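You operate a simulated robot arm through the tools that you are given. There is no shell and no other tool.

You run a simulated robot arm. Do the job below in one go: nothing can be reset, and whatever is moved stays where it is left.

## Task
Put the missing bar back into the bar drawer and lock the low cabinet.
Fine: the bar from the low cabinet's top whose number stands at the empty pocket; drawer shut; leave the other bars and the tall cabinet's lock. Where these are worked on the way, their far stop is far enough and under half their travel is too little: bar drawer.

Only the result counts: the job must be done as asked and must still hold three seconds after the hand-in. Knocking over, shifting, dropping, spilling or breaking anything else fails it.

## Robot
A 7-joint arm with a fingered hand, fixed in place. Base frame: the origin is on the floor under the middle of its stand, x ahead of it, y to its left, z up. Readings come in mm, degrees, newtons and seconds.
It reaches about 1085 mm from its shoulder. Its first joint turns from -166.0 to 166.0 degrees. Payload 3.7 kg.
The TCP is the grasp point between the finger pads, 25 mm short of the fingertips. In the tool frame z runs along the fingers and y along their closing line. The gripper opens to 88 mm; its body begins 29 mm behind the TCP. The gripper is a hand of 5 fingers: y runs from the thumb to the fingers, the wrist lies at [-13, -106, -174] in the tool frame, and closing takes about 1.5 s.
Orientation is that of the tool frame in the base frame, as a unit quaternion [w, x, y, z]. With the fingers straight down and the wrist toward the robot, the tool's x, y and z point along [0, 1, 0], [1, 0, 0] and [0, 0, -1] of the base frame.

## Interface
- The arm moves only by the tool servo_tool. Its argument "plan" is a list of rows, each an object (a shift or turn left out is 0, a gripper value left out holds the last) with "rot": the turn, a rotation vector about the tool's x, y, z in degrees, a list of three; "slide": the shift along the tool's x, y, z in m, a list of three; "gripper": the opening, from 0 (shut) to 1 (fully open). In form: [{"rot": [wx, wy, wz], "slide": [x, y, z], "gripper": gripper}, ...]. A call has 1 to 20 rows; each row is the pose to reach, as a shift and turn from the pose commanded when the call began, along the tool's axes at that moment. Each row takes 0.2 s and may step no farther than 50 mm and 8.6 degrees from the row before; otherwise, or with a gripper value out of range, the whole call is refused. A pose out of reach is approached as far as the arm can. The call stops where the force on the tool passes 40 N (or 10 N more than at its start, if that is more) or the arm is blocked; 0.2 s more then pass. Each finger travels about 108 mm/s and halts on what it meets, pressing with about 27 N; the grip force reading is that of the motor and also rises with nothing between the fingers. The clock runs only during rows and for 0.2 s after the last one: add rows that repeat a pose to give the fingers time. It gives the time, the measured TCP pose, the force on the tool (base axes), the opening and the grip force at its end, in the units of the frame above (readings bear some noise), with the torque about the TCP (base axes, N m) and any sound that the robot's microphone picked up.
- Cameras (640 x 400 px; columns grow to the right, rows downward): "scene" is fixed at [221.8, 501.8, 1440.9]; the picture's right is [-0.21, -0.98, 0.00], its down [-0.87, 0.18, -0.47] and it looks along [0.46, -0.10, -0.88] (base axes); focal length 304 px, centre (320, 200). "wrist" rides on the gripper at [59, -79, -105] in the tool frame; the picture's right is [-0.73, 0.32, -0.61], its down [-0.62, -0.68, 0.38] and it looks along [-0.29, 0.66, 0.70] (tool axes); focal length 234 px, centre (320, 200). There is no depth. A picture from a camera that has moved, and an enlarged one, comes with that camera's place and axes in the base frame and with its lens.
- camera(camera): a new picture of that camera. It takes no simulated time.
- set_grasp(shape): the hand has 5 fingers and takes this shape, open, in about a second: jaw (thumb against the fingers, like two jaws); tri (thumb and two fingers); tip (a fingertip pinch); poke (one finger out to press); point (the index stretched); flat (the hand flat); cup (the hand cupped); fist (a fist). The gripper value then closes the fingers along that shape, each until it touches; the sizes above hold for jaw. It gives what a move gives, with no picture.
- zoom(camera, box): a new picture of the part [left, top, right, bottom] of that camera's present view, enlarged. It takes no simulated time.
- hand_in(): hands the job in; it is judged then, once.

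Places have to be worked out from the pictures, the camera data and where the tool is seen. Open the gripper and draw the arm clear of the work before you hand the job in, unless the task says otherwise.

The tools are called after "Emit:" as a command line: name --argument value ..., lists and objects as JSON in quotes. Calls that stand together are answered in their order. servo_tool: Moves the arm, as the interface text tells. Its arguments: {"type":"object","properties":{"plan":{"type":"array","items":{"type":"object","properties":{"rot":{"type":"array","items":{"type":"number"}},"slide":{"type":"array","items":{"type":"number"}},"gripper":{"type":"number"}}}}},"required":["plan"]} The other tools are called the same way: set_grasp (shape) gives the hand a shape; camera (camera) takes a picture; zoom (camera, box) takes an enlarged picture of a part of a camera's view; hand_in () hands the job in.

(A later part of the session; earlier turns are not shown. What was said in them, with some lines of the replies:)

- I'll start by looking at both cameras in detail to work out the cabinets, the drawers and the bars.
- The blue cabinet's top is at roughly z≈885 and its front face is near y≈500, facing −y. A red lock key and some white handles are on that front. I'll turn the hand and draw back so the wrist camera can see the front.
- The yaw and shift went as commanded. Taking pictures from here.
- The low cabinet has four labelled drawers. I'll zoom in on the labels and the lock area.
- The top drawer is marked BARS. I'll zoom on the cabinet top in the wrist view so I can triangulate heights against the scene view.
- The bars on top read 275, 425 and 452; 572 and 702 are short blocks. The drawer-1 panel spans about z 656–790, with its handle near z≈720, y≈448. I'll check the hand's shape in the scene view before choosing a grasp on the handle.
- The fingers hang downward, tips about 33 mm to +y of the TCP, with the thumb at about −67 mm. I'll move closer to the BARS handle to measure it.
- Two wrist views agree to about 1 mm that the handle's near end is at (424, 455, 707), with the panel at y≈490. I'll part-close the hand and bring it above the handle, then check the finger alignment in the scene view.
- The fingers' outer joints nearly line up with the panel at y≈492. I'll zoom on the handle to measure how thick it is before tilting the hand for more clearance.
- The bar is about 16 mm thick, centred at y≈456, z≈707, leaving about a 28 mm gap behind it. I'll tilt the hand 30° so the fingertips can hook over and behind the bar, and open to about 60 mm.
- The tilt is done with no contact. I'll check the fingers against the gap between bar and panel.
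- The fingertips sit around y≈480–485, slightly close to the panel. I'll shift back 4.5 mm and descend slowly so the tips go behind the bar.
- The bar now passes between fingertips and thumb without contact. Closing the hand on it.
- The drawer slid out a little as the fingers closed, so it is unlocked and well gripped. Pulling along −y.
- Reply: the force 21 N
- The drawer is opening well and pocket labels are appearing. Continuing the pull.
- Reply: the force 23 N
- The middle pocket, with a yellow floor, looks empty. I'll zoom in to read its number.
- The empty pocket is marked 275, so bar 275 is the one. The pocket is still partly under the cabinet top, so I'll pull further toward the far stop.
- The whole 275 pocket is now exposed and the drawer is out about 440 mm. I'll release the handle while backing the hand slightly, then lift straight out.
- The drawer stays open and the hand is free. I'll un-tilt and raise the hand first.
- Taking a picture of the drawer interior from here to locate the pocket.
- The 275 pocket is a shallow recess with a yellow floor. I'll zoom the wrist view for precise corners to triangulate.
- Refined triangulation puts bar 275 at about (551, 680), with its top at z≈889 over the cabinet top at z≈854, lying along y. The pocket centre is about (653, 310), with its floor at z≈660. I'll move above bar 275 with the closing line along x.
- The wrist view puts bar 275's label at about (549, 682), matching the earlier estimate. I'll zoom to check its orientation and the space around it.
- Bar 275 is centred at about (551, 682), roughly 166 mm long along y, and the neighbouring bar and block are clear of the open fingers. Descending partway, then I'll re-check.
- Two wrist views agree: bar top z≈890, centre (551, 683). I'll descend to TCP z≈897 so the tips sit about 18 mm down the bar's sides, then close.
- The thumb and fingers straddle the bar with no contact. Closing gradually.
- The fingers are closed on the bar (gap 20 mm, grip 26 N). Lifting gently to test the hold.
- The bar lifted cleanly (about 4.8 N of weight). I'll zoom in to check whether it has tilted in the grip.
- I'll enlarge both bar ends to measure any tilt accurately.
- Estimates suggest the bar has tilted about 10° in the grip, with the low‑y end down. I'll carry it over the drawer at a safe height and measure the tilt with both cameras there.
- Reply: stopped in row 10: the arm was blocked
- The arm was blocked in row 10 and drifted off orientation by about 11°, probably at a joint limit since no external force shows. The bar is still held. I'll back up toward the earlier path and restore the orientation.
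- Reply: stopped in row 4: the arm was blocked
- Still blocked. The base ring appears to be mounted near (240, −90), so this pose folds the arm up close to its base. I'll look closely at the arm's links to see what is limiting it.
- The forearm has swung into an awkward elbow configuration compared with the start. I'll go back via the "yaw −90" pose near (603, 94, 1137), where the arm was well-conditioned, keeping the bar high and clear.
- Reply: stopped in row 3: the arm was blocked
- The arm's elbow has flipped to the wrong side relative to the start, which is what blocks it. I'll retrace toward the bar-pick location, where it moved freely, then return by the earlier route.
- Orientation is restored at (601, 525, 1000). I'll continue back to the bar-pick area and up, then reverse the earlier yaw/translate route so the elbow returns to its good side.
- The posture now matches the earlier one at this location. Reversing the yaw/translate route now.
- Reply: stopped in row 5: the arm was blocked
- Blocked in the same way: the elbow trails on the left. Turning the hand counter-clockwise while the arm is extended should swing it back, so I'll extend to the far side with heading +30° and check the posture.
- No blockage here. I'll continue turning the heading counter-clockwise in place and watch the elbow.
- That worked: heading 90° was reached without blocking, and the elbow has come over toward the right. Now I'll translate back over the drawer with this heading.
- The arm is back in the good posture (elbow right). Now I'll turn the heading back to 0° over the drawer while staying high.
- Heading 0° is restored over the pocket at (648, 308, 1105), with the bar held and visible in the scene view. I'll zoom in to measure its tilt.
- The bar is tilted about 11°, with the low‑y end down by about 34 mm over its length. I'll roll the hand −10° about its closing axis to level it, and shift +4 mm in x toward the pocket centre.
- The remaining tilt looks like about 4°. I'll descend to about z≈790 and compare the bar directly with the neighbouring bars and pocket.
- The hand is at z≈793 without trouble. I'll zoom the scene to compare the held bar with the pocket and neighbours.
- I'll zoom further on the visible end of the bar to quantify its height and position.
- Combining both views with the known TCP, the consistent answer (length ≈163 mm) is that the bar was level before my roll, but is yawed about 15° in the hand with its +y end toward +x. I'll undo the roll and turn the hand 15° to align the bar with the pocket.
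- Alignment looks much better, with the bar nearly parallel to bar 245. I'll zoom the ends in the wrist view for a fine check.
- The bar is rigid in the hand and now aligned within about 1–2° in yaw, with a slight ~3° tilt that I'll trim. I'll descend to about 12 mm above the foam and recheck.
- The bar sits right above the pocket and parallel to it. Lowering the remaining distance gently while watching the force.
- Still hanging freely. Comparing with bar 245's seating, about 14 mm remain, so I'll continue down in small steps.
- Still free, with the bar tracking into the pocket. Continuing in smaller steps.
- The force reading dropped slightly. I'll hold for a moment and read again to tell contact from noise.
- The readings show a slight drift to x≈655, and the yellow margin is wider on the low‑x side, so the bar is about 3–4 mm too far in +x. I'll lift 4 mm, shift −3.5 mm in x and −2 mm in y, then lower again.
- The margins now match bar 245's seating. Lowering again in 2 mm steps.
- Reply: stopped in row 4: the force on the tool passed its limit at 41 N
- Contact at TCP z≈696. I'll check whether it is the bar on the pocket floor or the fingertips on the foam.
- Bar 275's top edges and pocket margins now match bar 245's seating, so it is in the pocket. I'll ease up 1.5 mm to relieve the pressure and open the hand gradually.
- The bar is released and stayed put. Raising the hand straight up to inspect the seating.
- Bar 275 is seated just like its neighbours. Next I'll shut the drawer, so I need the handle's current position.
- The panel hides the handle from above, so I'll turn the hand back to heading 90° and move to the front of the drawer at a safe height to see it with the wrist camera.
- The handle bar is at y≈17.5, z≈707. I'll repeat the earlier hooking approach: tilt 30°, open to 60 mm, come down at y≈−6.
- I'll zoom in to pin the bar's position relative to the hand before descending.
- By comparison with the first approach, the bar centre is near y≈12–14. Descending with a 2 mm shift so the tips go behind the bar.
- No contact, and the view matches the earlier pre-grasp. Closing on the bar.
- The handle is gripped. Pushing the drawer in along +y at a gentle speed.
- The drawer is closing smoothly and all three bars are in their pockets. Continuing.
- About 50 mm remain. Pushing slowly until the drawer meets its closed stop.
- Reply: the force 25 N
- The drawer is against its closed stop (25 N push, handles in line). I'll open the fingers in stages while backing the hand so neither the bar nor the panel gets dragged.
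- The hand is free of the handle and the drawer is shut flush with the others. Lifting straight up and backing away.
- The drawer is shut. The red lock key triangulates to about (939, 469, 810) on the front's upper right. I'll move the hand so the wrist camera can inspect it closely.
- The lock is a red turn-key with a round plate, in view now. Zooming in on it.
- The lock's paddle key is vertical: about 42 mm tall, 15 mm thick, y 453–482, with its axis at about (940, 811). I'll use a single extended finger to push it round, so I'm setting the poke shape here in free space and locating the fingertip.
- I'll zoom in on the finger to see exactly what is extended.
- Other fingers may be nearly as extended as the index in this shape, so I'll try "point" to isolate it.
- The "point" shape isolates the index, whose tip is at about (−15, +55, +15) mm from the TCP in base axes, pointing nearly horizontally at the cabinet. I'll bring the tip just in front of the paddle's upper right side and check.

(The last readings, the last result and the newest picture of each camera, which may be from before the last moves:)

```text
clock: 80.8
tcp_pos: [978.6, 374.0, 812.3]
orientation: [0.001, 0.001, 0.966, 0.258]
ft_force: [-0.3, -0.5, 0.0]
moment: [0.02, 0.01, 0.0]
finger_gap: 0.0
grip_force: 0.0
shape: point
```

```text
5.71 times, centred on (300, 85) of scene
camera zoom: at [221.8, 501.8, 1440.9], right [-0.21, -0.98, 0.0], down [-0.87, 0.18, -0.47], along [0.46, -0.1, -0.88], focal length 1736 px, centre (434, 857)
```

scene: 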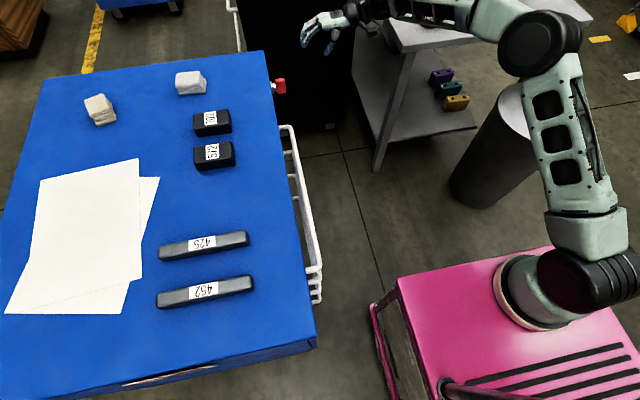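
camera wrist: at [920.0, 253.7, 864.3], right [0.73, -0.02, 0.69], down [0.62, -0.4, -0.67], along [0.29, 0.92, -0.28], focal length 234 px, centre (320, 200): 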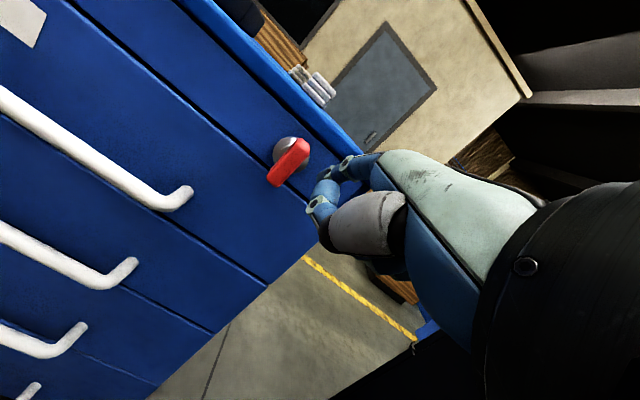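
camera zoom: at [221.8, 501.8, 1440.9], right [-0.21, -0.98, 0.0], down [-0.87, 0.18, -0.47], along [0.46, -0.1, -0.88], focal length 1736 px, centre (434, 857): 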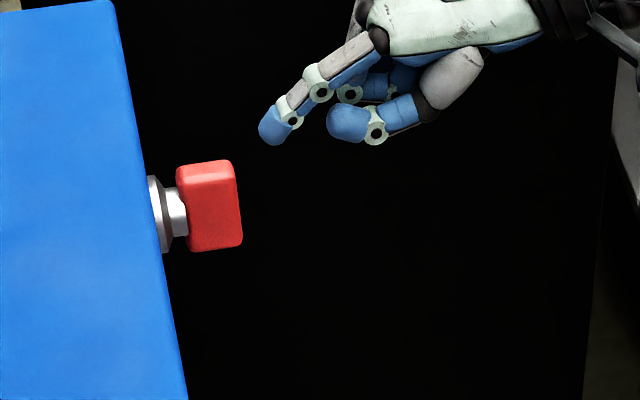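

The fingertip measures at about (963, 428, 829), to the right of the paddle (right face x≈947). I'll move it in beside the paddle to y≈467, z≈825.

Emit:
servo_tool --plan '[{"slide": [0, 0.01, 0.009]}, {"slide": [0, 0.021, 0.016]}, {"slide": [0, 0.0318, 0.023]}, {"slide": [0, 0.0318, 0.023]}]'

Emit:
camera --camera "wrist"

Emit:
zoom --camera "scene" --box '[250, 50, 350, 120]'

```text
clock: 81.8
tcp_pos: [979.2, 415.1, 812.1]
orientation: [-0.001, 0.0, 0.966, 0.26]
ft_force: [0.2, 0.1, 0.1]
moment: [-0.02, 0.0, 0.0]
finger_gap: 0.0
grip_force: 0.1
shape: point
```

```text
taken
camera wrist: at [920.9, 294.6, 863.2], right [0.73, -0.02, 0.69], down [0.62, -0.4, -0.67], along [0.29, 0.92, -0.28], focal length 234 px, centre (320, 200)
```

wrist: 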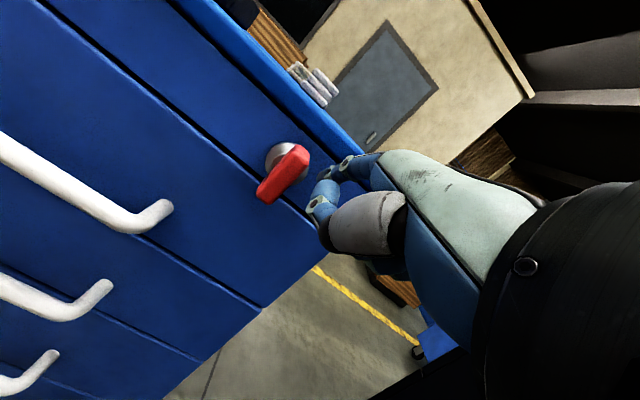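

```text
5.71 times, centred on (300, 85) of scene
camera zoom: at [221.8, 501.8, 1440.9], right [-0.21, -0.98, 0.0], down [-0.87, 0.18, -0.47], along [0.46, -0.1, -0.88], focal length 1736 px, centre (434, 857)
```

zoom: 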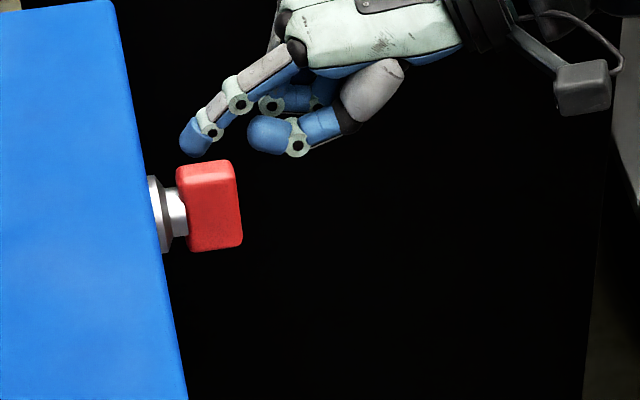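

The tip reads about z≈833, level with the paddle's top, so I'll lower it about 11 mm before pushing.

Emit:
servo_tool --plan '[{"slide": [0, -0.0028, 0.0048]}, {"slide": [0, -0.0055, 0.0095]}, {"slide": [0, -0.0055, 0.0095]}]'

Emit:
zoom --camera "scene" --box '[260, 60, 320, 105]'

Emit:
zoom --camera "wrist" --box '[230, 120, 400, 260]'

```text
clock: 82.7
tcp_pos: [978.8, 415.3, 801.0]
orientation: [0.0, 0.0, 0.966, 0.257]
ft_force: [-0.1, -0.1, -0.2]
moment: [-0.02, -0.01, 0.01]
finger_gap: 0.2
grip_force: 0.1
shape: point
```

```text
8.89 times, centred on (290, 82) of scene
camera zoom: at [221.8, 501.8, 1440.9], right [-0.21, -0.98, 0.0], down [-0.87, 0.18, -0.47], along [0.46, -0.1, -0.88], focal length 2701 px, centre (587, 1244)
```

zoom: 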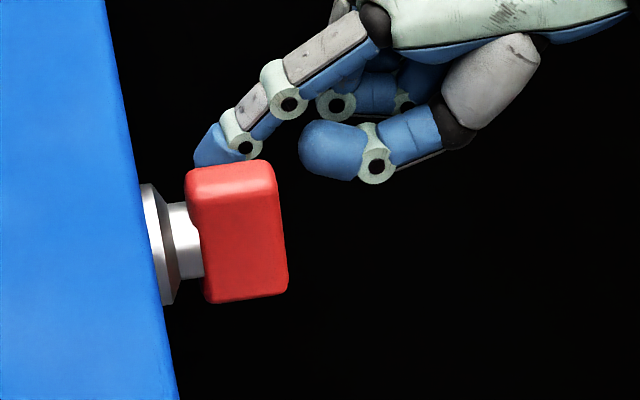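

```text
2.86 times, centred on (315, 190) of wrist
camera zoom: at [920.3, 294.9, 852.2], right [0.73, -0.02, 0.69], down [0.62, -0.4, -0.67], along [0.29, 0.92, -0.28], focal length 669 px, centre (334, 229)
```

zoom: 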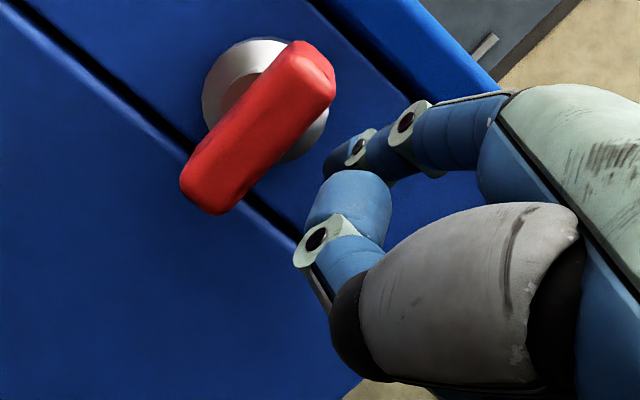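

The index tip is at about (962, 468, 819), right beside the paddle's upper half. I'll make a small test push toward −x to see whether the key turns that way.

Emit:
servo_tool --plan '[{"slide": [0.005, 0.0015, -0.0026]}, {"slide": [0.009, 0.002, -0.0035]}, {"slide": [0.0125, 0.0025, -0.0043]}, {"slide": [0.0125, 0.0025, -0.0043]}]'

Emit:
zoom --camera "wrist" --box '[230, 120, 400, 260]'

Emit:
zoom --camera "scene" --box '[260, 60, 320, 105]'

```text
clock: 83.7
tcp_pos: [964.8, 416.6, 806.4]
orientation: [0.0, 0.0, 0.966, 0.258]
ft_force: [0.7, -0.4, 0.4]
moment: [0.0, -0.01, -0.05]
finger_gap: 80.7
grip_force: 0.1
shape: point
```

```text
2.86 times, centred on (315, 190) of wrist
camera zoom: at [906.7, 295.7, 858.3], right [0.73, -0.02, 0.69], down [0.62, -0.4, -0.67], along [0.29, 0.92, -0.28], focal length 669 px, centre (334, 229)
```

zoom: 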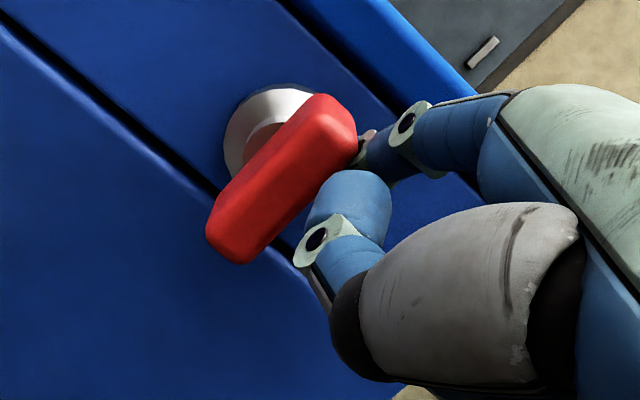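

```text
8.89 times, centred on (290, 82) of scene
camera zoom: at [221.8, 501.8, 1440.9], right [-0.21, -0.98, 0.0], down [-0.87, 0.18, -0.47], along [0.46, -0.1, -0.88], focal length 2701 px, centre (587, 1244)
```

zoom: 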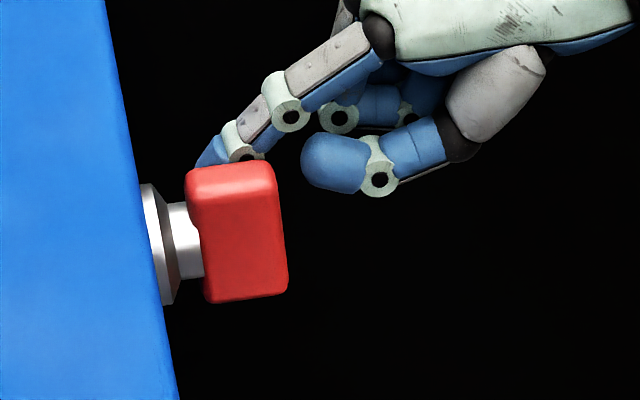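

No clear rotation or force yet (0.7 N), so contact is just starting. Pushing a further 8 mm.

Emit:
servo_tool --plan '[{"slide": [0.003, 0.0005, -0.0008]}, {"slide": [0.006, 0.001, -0.0017]}, {"slide": [0.008, 0.001, -0.0017]}, {"slide": [0.008, 0.001, -0.0017]}]'

Emit:
zoom --camera "wrist" --box '[230, 120, 400, 260]'

Emit:
zoom --camera "scene" --box '[260, 60, 320, 105]'

```text
clock: 84.7
tcp_pos: [957.4, 415.3, 809.0]
orientation: [0.0, 0.001, 0.966, 0.258]
ft_force: [10.0, 0.5, -1.1]
moment: [-0.05, 0.21, -0.48]
finger_gap: 80.5
grip_force: 0.0
shape: point
```

```text
2.86 times, centred on (315, 190) of wrist
camera zoom: at [898.1, 295.3, 859.9], right [0.73, -0.03, 0.69], down [0.62, -0.4, -0.67], along [0.29, 0.92, -0.28], focal length 669 px, centre (334, 229)
```

zoom: 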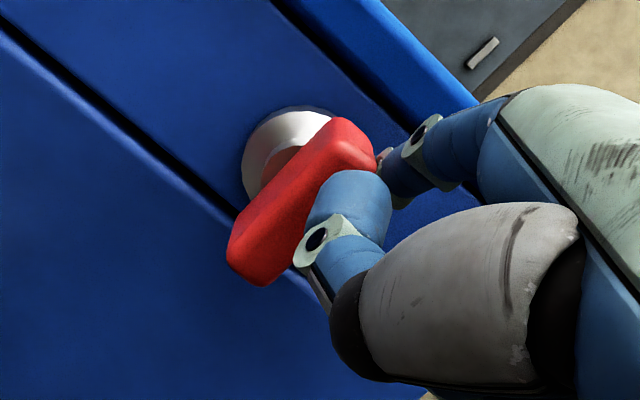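

```text
8.89 times, centred on (290, 82) of scene
camera zoom: at [221.8, 501.8, 1440.9], right [-0.21, -0.98, 0.0], down [-0.87, 0.18, -0.47], along [0.46, -0.1, -0.88], focal length 2701 px, centre (587, 1244)
```

zoom: 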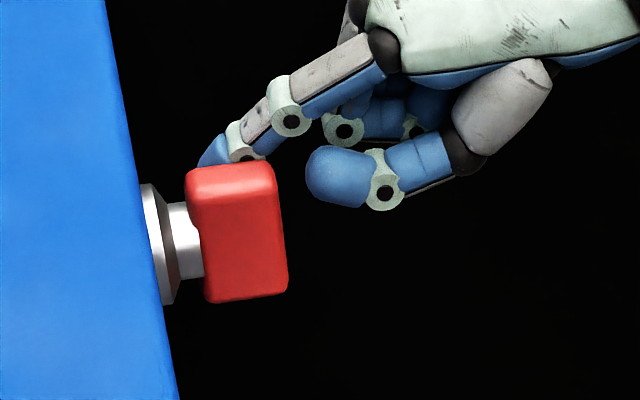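

There is a 10 N reaction with no visible rotation. I'll push a little harder this way to rule out mere friction before trying the other direction.

Emit:
servo_tool --plan '[{"slide": [0.002, 0.0005, -0.0008]}, {"slide": [0.004, 0.001, -0.0017]}, {"slide": [0.006, 0.0015, -0.0026]}]'

Emit:
zoom --camera "scene" --box '[260, 60, 320, 105]'

Emit:
zoom --camera "wrist" --box '[230, 120, 400, 260]'

```text
clock: 85.5
tcp_pos: [951.1, 413.4, 812.8]
orientation: [0.001, 0.002, 0.966, 0.259]
ft_force: [14.8, -1.5, 0.3]
moment: [0.05, 0.25, -0.71]
finger_gap: 80.6
grip_force: 0.1
shape: point
```

```text
8.89 times, centred on (290, 82) of scene
camera zoom: at [221.8, 501.8, 1440.9], right [-0.21, -0.98, 0.0], down [-0.87, 0.18, -0.47], along [0.46, -0.1, -0.88], focal length 2701 px, centre (587, 1244)
```

zoom: 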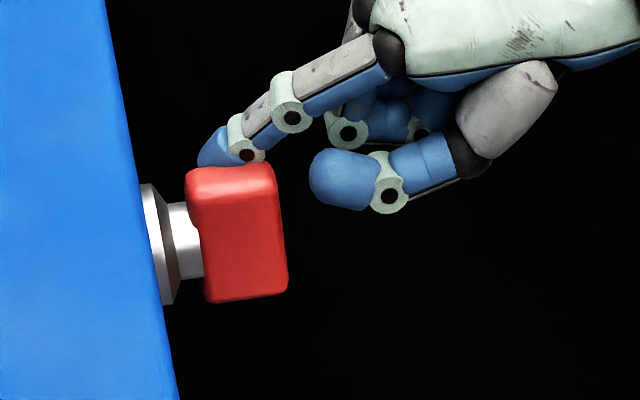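

```text
2.86 times, centred on (315, 190) of wrist
camera zoom: at [892.4, 294.7, 863.5], right [0.73, -0.03, 0.69], down [0.62, -0.4, -0.67], along [0.29, 0.92, -0.28], focal length 669 px, centre (334, 229)
```

zoom: 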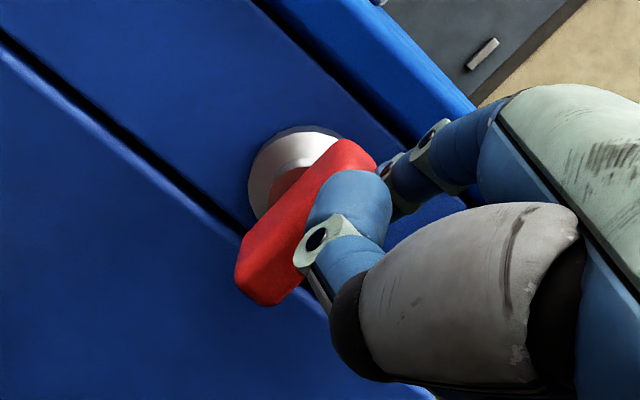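

The paddle didn't turn with 15 N while the finger flexed, so this direction looks like its stop. I'll back off, come round to the other side, and push its top toward +x (clockwise from the front).

Emit:
servo_tool --plan '[{"slide": [-0.012, 0, 0]}, {"slide": [-0.025, 0, 0]}, {"slide": [-0.025, -0.026, -0.015]}, {"slide": [-0.025, -0.052, -0.03]}, {"slide": [0.005, -0.052, -0.03]}, {"slide": [0.022, -0.052, -0.03]}, {"slide": [0.022, -0.052, -0.03]}]'

Emit:
zoom --camera "scene" --box '[250, 50, 350, 120]'

Emit:
camera --camera "wrist"

```text
clock: 87.0
tcp_pos: [929.2, 356.2, 810.9]
orientation: [0.0, 0.002, 0.966, 0.26]
ft_force: [-0.3, 0.1, 0.2]
moment: [0.0, -0.04, -0.01]
finger_gap: 80.4
grip_force: 0.1
shape: point
```

```text
5.71 times, centred on (300, 85) of scene
camera zoom: at [221.8, 501.8, 1440.9], right [-0.21, -0.98, 0.0], down [-0.87, 0.18, -0.47], along [0.46, -0.1, -0.88], focal length 1736 px, centre (434, 857)
```

zoom: 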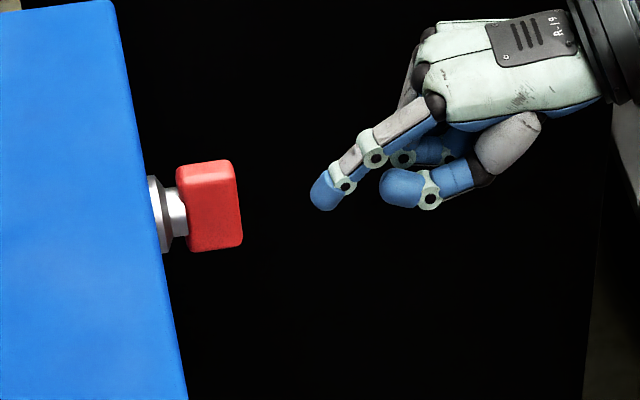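

```text
taken
camera wrist: at [870.3, 235.7, 862.2], right [0.73, -0.02, 0.69], down [0.62, -0.4, -0.67], along [0.29, 0.92, -0.28], focal length 234 px, centre (320, 200)
```

wrist: 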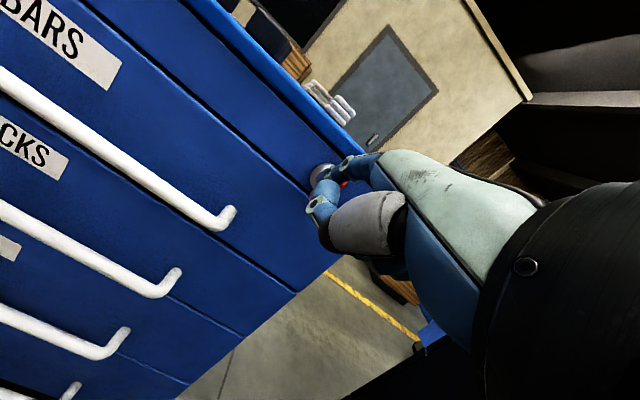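

The tip is at about (913, 410, 829), to the left of the paddle. Inserting to y≈467 and lowering 5 mm.

Emit:
servo_tool --plan '[{"slide": [0, 0.0157, 0.011]}, {"slide": [0, 0.0313, 0.022]}, {"slide": [0, 0.0469, 0.0328]}, {"slide": [0, 0.0469, 0.0328]}]'

Emit:
zoom --camera "scene" --box '[260, 60, 320, 105]'

Emit:
zoom --camera "wrist" --box '[230, 120, 400, 260]'

```text
clock: 88.0
tcp_pos: [931.0, 412.2, 806.5]
orientation: [0.0, 0.001, 0.966, 0.259]
ft_force: [0.0, -0.1, 0.1]
moment: [0.04, -0.01, -0.02]
finger_gap: 80.5
grip_force: 0.1
shape: point
```

```text
8.89 times, centred on (290, 82) of scene
camera zoom: at [221.8, 501.8, 1440.9], right [-0.21, -0.98, 0.0], down [-0.87, 0.18, -0.47], along [0.46, -0.1, -0.88], focal length 2701 px, centre (587, 1244)
```

zoom: 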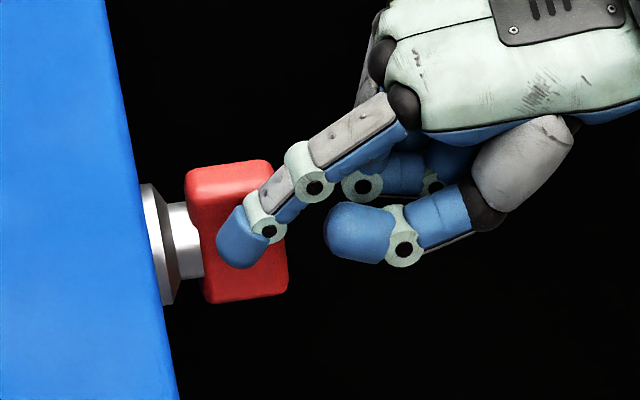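

```text
2.86 times, centred on (315, 190) of wrist
camera zoom: at [873.1, 293.5, 858.4], right [0.73, -0.02, 0.69], down [0.62, -0.4, -0.67], along [0.29, 0.92, -0.27], focal length 669 px, centre (334, 229)
```

zoom: 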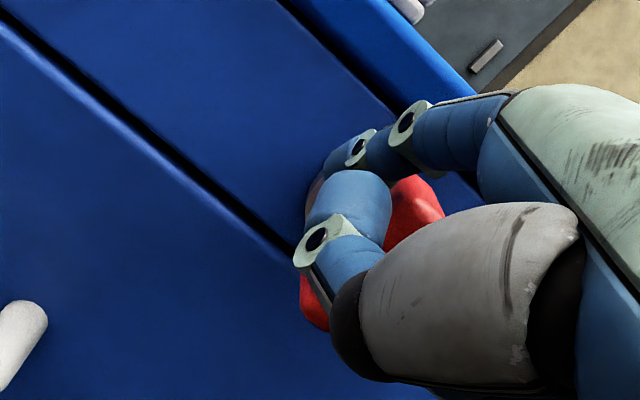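

The finger is now on the left side of the paddle. I'll lower 4 mm and push toward +x.

Emit:
servo_tool --plan '[{"slide": [-0.003, -0.002, 0.0035]}, {"slide": [-0.008, -0.002, 0.0035]}, {"slide": [-0.012, -0.002, 0.0035]}, {"slide": [-0.016, -0.0015, 0.0026]}, {"slide": [-0.016, -0.0015, 0.0026]}]'

Emit:
zoom --camera "scene" --box '[260, 60, 320, 105]'

Emit:
zoom --camera "wrist" --box '[230, 120, 400, 260]'

```text
clock: 89.2
tcp_pos: [945.2, 413.6, 804.0]
orientation: [0.001, 0.0, 0.966, 0.258]
ft_force: [-3.4, -0.6, 0.6]
moment: [0.04, -0.05, 0.22]
finger_gap: 0.0
grip_force: 0.0
shape: point
```

```text
8.89 times, centred on (290, 82) of scene
camera zoom: at [221.8, 501.8, 1440.9], right [-0.21, -0.98, 0.0], down [-0.87, 0.18, -0.47], along [0.46, -0.1, -0.88], focal length 2701 px, centre (587, 1244)
```

zoom: 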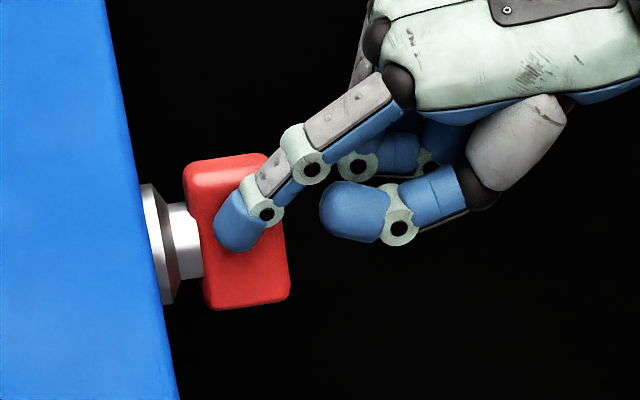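

```text
2.86 times, centred on (315, 190) of wrist
camera zoom: at [886.3, 293.0, 855.5], right [0.73, -0.02, 0.69], down [0.62, -0.4, -0.67], along [0.29, 0.92, -0.28], focal length 669 px, centre (334, 229)
```

zoom: 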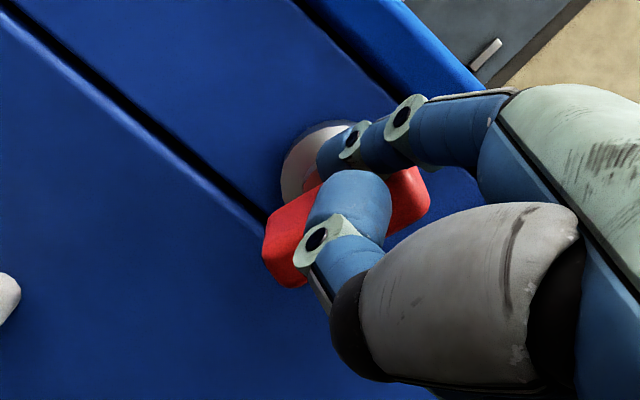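

The paddle is turning clockwise with only about 3 N, so this is the right direction. I'll follow the arc over the top of the key.

Emit:
servo_tool --plan '[{"slide": [-0.002, 0.002, -0.0035]}, {"slide": [-0.007, 0.0033, -0.0056]}, {"slide": [-0.013, 0.0035, -0.0061]}, {"slide": [-0.016, 0.0032, -0.0055]}, {"slide": [-0.016, 0.0032, -0.0055]}]'

Emit:
zoom --camera "scene" --box '[260, 60, 320, 105]'

Emit:
zoom --camera "wrist" --box '[230, 120, 400, 260]'

```text
clock: 90.5
tcp_pos: [959.8, 413.4, 811.7]
orientation: [0.0, 0.0, 0.966, 0.259]
ft_force: [-1.1, 0.0, -0.1]
moment: [0.05, 0.01, 0.07]
finger_gap: 0.0
grip_force: 0.1
shape: point
```

```text
8.89 times, centred on (290, 82) of scene
camera zoom: at [221.8, 501.8, 1440.9], right [-0.21, -0.98, 0.0], down [-0.87, 0.18, -0.47], along [0.46, -0.1, -0.88], focal length 2701 px, centre (587, 1244)
```

zoom: 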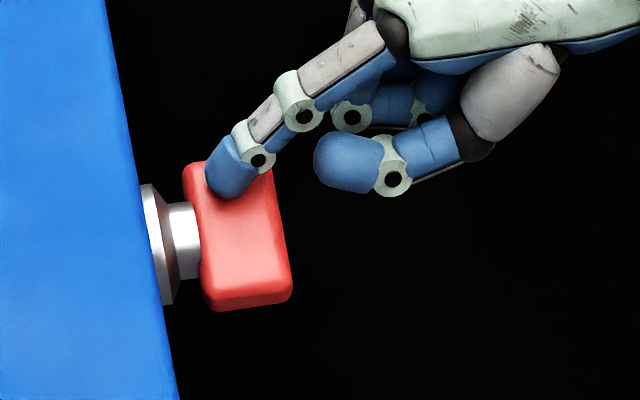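

```text
2.86 times, centred on (315, 190) of wrist
camera zoom: at [901.3, 291.9, 862.4], right [0.73, -0.02, 0.69], down [0.62, -0.4, -0.67], along [0.29, 0.92, -0.28], focal length 669 px, centre (334, 229)
```

zoom: 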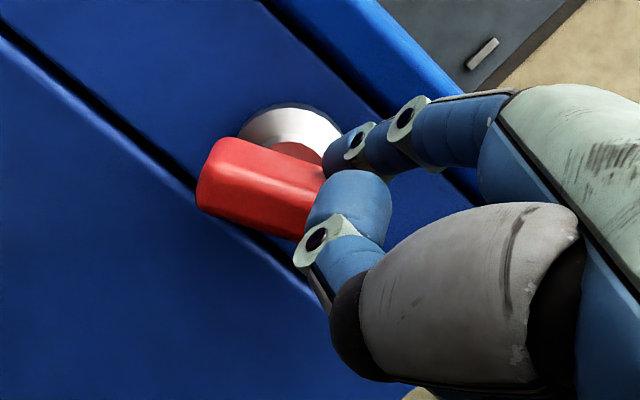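

The key has turned about 65°. Continuing the arc and pressing its end down toward horizontal.

Emit:
servo_tool --plan '[{"slide": [-0.004, 0, 0]}, {"slide": [-0.008, -0.001, 0.0017]}, {"slide": [-0.01, -0.0025, 0.0043]}, {"slide": [-0.011, -0.004, 0.0069]}, {"slide": [-0.011, -0.004, 0.0069]}]'

Emit:
zoom --camera "scene" --box '[260, 60, 320, 105]'

Emit:
zoom --camera "wrist" --box '[230, 120, 400, 260]'

```text
clock: 91.7
tcp_pos: [972.2, 411.7, 801.9]
orientation: [0.0, 0.001, 0.966, 0.259]
ft_force: [-1.3, -5.1, 6.2]
moment: [0.49, 0.08, 0.12]
finger_gap: 0.0
grip_force: 0.1
shape: point
```

```text
8.89 times, centred on (290, 82) of scene
camera zoom: at [221.8, 501.8, 1440.9], right [-0.21, -0.98, 0.0], down [-0.87, 0.18, -0.47], along [0.46, -0.1, -0.88], focal length 2701 px, centre (587, 1244)
```

zoom: 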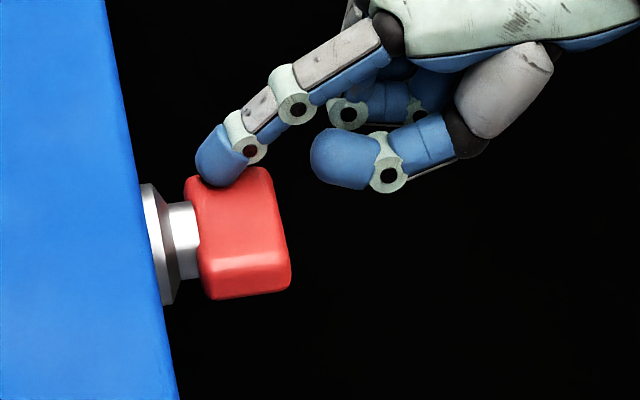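

```text
2.86 times, centred on (315, 190) of wrist
camera zoom: at [912.9, 291.9, 853.9], right [0.73, -0.03, 0.69], down [0.62, -0.4, -0.67], along [0.29, 0.92, -0.27], focal length 669 px, centre (334, 229)
```

zoom: 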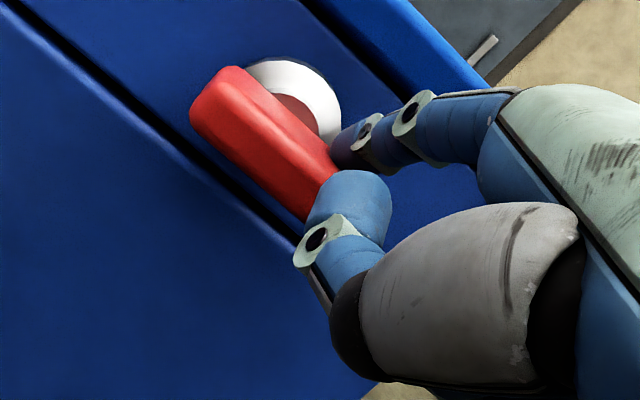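

The key now looks horizontal (~90°) with a 6 N reaction. I'll press a little further to confirm it is at its stop.

Emit:
servo_tool --plan '[{"slide": [0, -0.001, 0.0017]}, {"slide": [0, -0.002, 0.0035]}, {"slide": [0, -0.003, 0.0052]}, {"slide": [0, -0.003, 0.0052]}]'

Emit:
zoom --camera "scene" --box '[260, 60, 320, 105]'

Emit:
zoom --camera "wrist" --box '[230, 120, 400, 260]'

```text
clock: 92.7
tcp_pos: [970.1, 411.7, 797.6]
orientation: [0.0, 0.001, 0.966, 0.259]
ft_force: [0.2, -3.9, 9.5]
moment: [0.67, 0.1, 0.07]
finger_gap: 0.1
grip_force: 0.1
shape: point
```

```text
8.89 times, centred on (290, 82) of scene
camera zoom: at [221.8, 501.8, 1440.9], right [-0.21, -0.98, 0.0], down [-0.87, 0.18, -0.47], along [0.46, -0.1, -0.88], focal length 2701 px, centre (587, 1244)
```

zoom: 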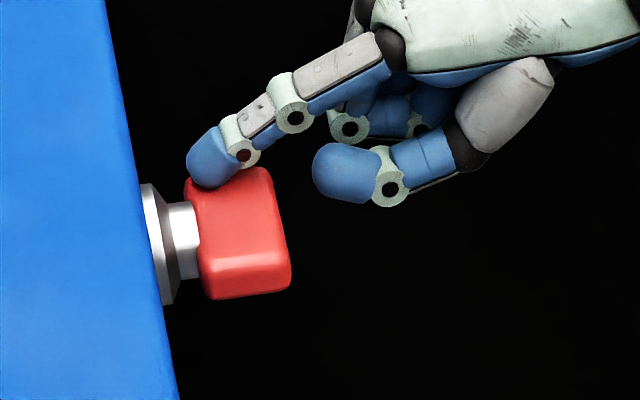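

```text
2.86 times, centred on (315, 190) of wrist
camera zoom: at [912.9, 291.8, 848.4], right [0.73, -0.02, 0.69], down [0.62, -0.4, -0.67], along [0.29, 0.92, -0.27], focal length 669 px, centre (334, 229)
```

zoom: 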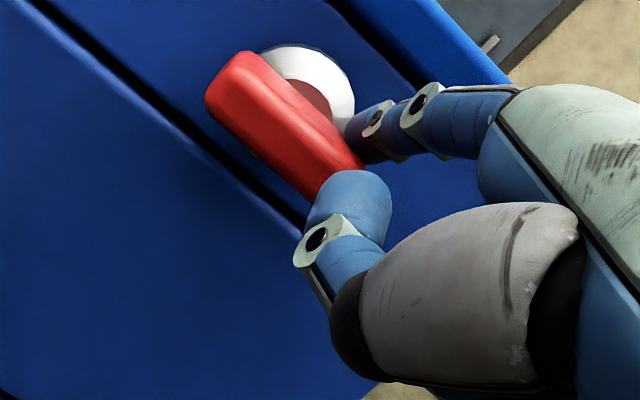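

The key no longer moves at 9.5 N, so it is at its stop. I'll lift the finger off, retract along −y, and inspect the key's final angle.

Emit:
servo_tool --plan '[{"slide": [0, 0.005, -0.0087]}, {"slide": [0, 0.01, -0.0173]}, {"slide": [0, -0.0073, -0.0273]}, {"slide": [0, -0.0333, -0.0423]}, {"slide": [0, -0.0593, -0.0573]}, {"slide": [0, -0.0853, -0.0723]}, {"slide": [-0.03, -0.1113, -0.0873]}, {"slide": [-0.06, -0.1113, -0.0873]}]'

Emit:
camera --camera "wrist"

Emit:
zoom --camera "scene" --box '[255, 65, 305, 105]'

```text
clock: 94.5
tcp_pos: [1033.7, 269.3, 816.3]
orientation: [0.0, 0.001, 0.966, 0.259]
ft_force: [0.4, -0.2, 0.7]
moment: [0.0, 0.03, 0.0]
finger_gap: 0.1
grip_force: 0.1
shape: point
```

```text
taken
camera wrist: at [975.5, 149.6, 868.1], right [0.73, -0.02, 0.69], down [0.62, -0.4, -0.67], along [0.29, 0.92, -0.28], focal length 234 px, centre (320, 200)
```

wrist: 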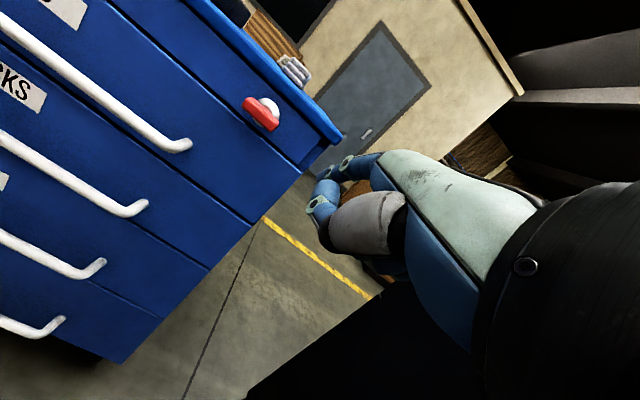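

```text
10.00 times, centred on (280, 85) of scene
camera zoom: at [221.8, 501.8, 1440.9], right [-0.21, -0.98, 0.0], down [-0.87, 0.18, -0.47], along [0.46, -0.1, -0.88], focal length 3038 px, centre (720, 1350)
```

zoom: 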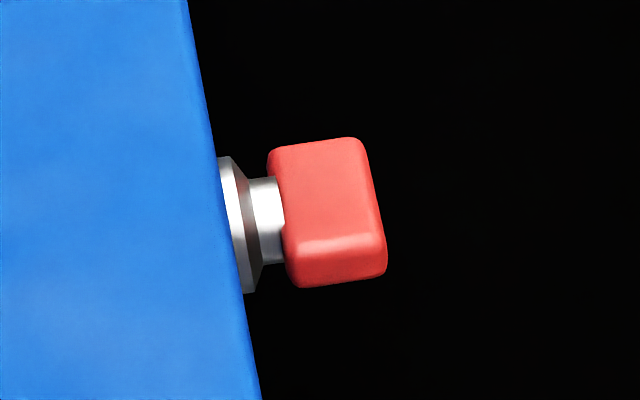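

The key stayed where I left it. Zooming in on it and along the drawer front to verify.

Emit:
zoom --camera "wrist" --box '[200, 60, 340, 180]'

Emit:
camera --camera "scene"

```text
3.33 times, centred on (270, 120) of wrist
camera zoom: at [975.5, 149.6, 868.1], right [0.73, -0.02, 0.69], down [0.62, -0.4, -0.67], along [0.29, 0.92, -0.28], focal length 781 px, centre (487, 467)
```

zoom: 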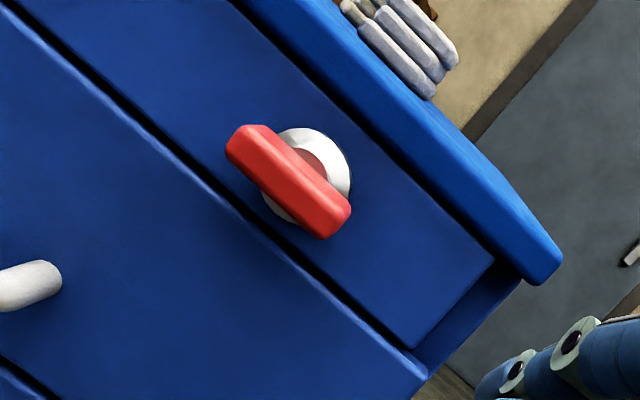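

```text
taken
```

scene: 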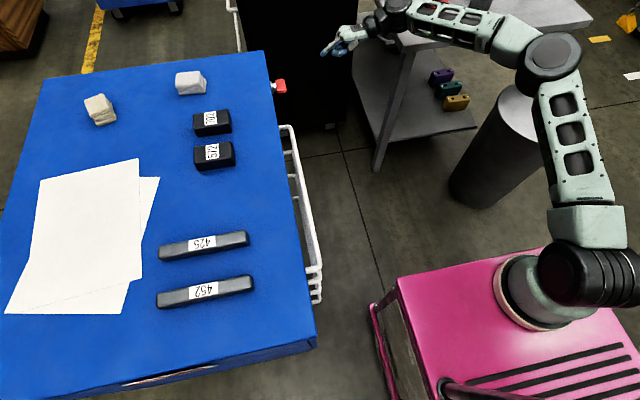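

The key is horizontal and parallel to the strip, i.e. turned a full 90° to its stop. The drawer is flush and the items on top are unmoved. I'll restore the open jaw shape and draw the arm clear.

Emit:
set_grasp --shape "jaw"

Emit:
servo_tool --plan '[{"slide": [0.03, -0.01, -0.03], "gripper": 1.0}, {"slide": [0.07, -0.02, -0.055]}, {"slide": [0.11, -0.03, -0.08]}, {"slide": [0.15, -0.03, -0.105]}, {"slide": [0.19, -0.03, -0.13]}, {"slide": [0.23, -0.03, -0.155]}, {"slide": [0.27, -0.03, -0.18]}, {"slide": [0.31, -0.03, -0.2]}, {"slide": [0.35, -0.03, -0.2]}, {"slide": [0.39, -0.03, -0.2]}]'

Emit:
camera --camera "scene"

Emit:
camera --camera "wrist"

```text
clock: 95.3
tcp_pos: [1034.0, 271.6, 814.9]
orientation: [0.0, 0.001, 0.966, 0.259]
ft_force: [0.4, -0.3, 0.1]
moment: [-0.02, 0.02, 0.0]
finger_gap: 87.7
grip_force: 0.0
shape: jaw
```

```text
clock: 97.5
tcp_pos: [642.5, 148.8, 972.2]
orientation: [0.0, 0.001, 0.966, 0.259]
ft_force: [-1.0, 0.2, -0.1]
moment: [0.03, 0.03, 0.02]
finger_gap: 87.9
grip_force: 0.1
shape: jaw
```

```text
taken
```

scene: 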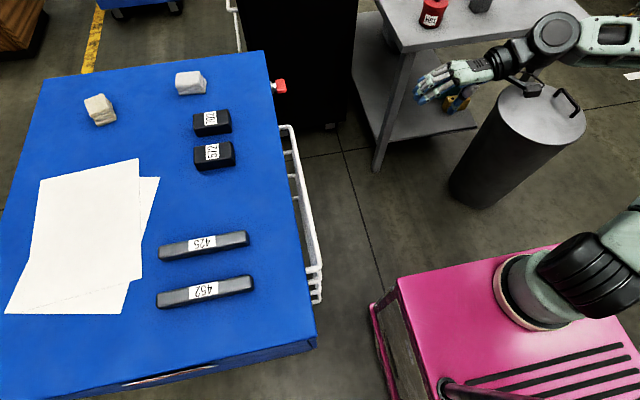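

```text
taken
camera wrist: at [583.4, 29.0, 1024.1], right [0.73, -0.02, 0.69], down [0.62, -0.4, -0.67], along [0.29, 0.92, -0.28], focal length 234 px, centre (320, 200)
```

wrist: 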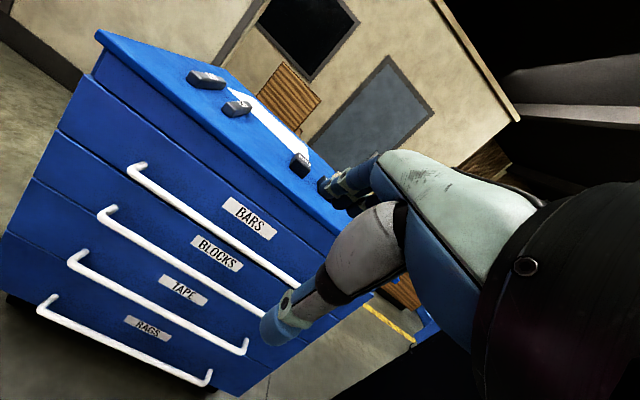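

I'll do a final close check that the BARS drawer front is flush with the others and the key is still turned.

Emit:
zoom --camera "wrist" --box '[20, 30, 300, 330]'

Emit:
zoom --camera "scene" --box '[230, 50, 340, 350]'

```text
1.33 times, centred on (160, 180) of wrist
camera zoom: at [583.4, 29.0, 1024.1], right [0.73, -0.02, 0.69], down [0.62, -0.4, -0.67], along [0.29, 0.92, -0.28], focal length 312 px, centre (533, 227)
```

zoom: 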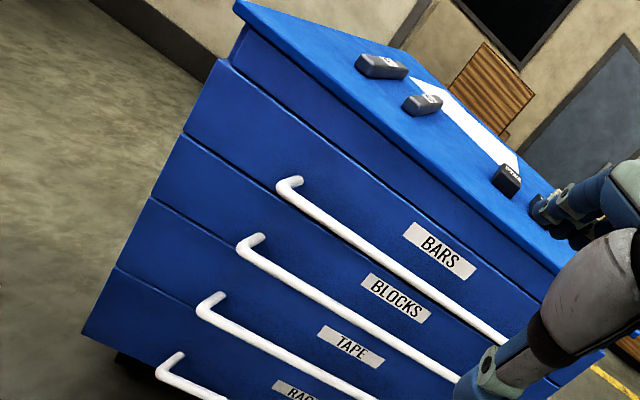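

```text
1.33 times, centred on (285, 200) of scene
camera zoom: at [221.8, 501.8, 1440.9], right [-0.21, -0.98, 0.0], down [-0.87, 0.18, -0.47], along [0.46, -0.1, -0.88], focal length 405 px, centre (367, 200)
```

zoom: 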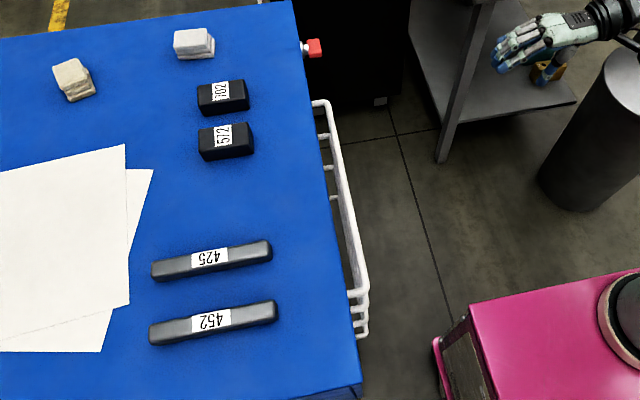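

Everything checks out: bar 275 is in its pocket, the BARS drawer is flush shut, the low cabinet's key is turned to its stop, nothing else has moved, and the arm is clear with the hand open. Handing in.

Emit:
hand_in

```text
The job is handed in.
```

The missing bar, 275, is back in its pocket in the bar drawer. The drawer is shut and the low cabinet is locked; I handed the job in with the hand open and the arm clear.

- **Bar:** The empty pocket was labelled 275. Before I closed the drawer, the bar sat in it the same way as 245 and 205 sit in theirs.
- **Drawer:** I opened it about 440 mm, with the whole pocket exposed. I didn't run it to its far stop, but that should be well past half its travel. I then pushed it in until it met its stop, and its front is flush with the other drawers.
- **Lock:** The red key started vertical and now sits horizontal, after a quarter turn clockwise. It didn't move further under about 10 N, so I took that as the locked end. I didn't pull on the drawer afterwards to confirm it holds. I tried the key the other way first, with about 15 N, and it did not move.
- **Everything else:** In the last picture, bars 425 and 452, blocks 572 and 702, the papers and the white stacks are where they started. I didn't go near the tall cabinet.

Partway through, the arm jammed in an awkward elbow position while carrying the bar. I worked it free without dropping the bar or hitting anything.
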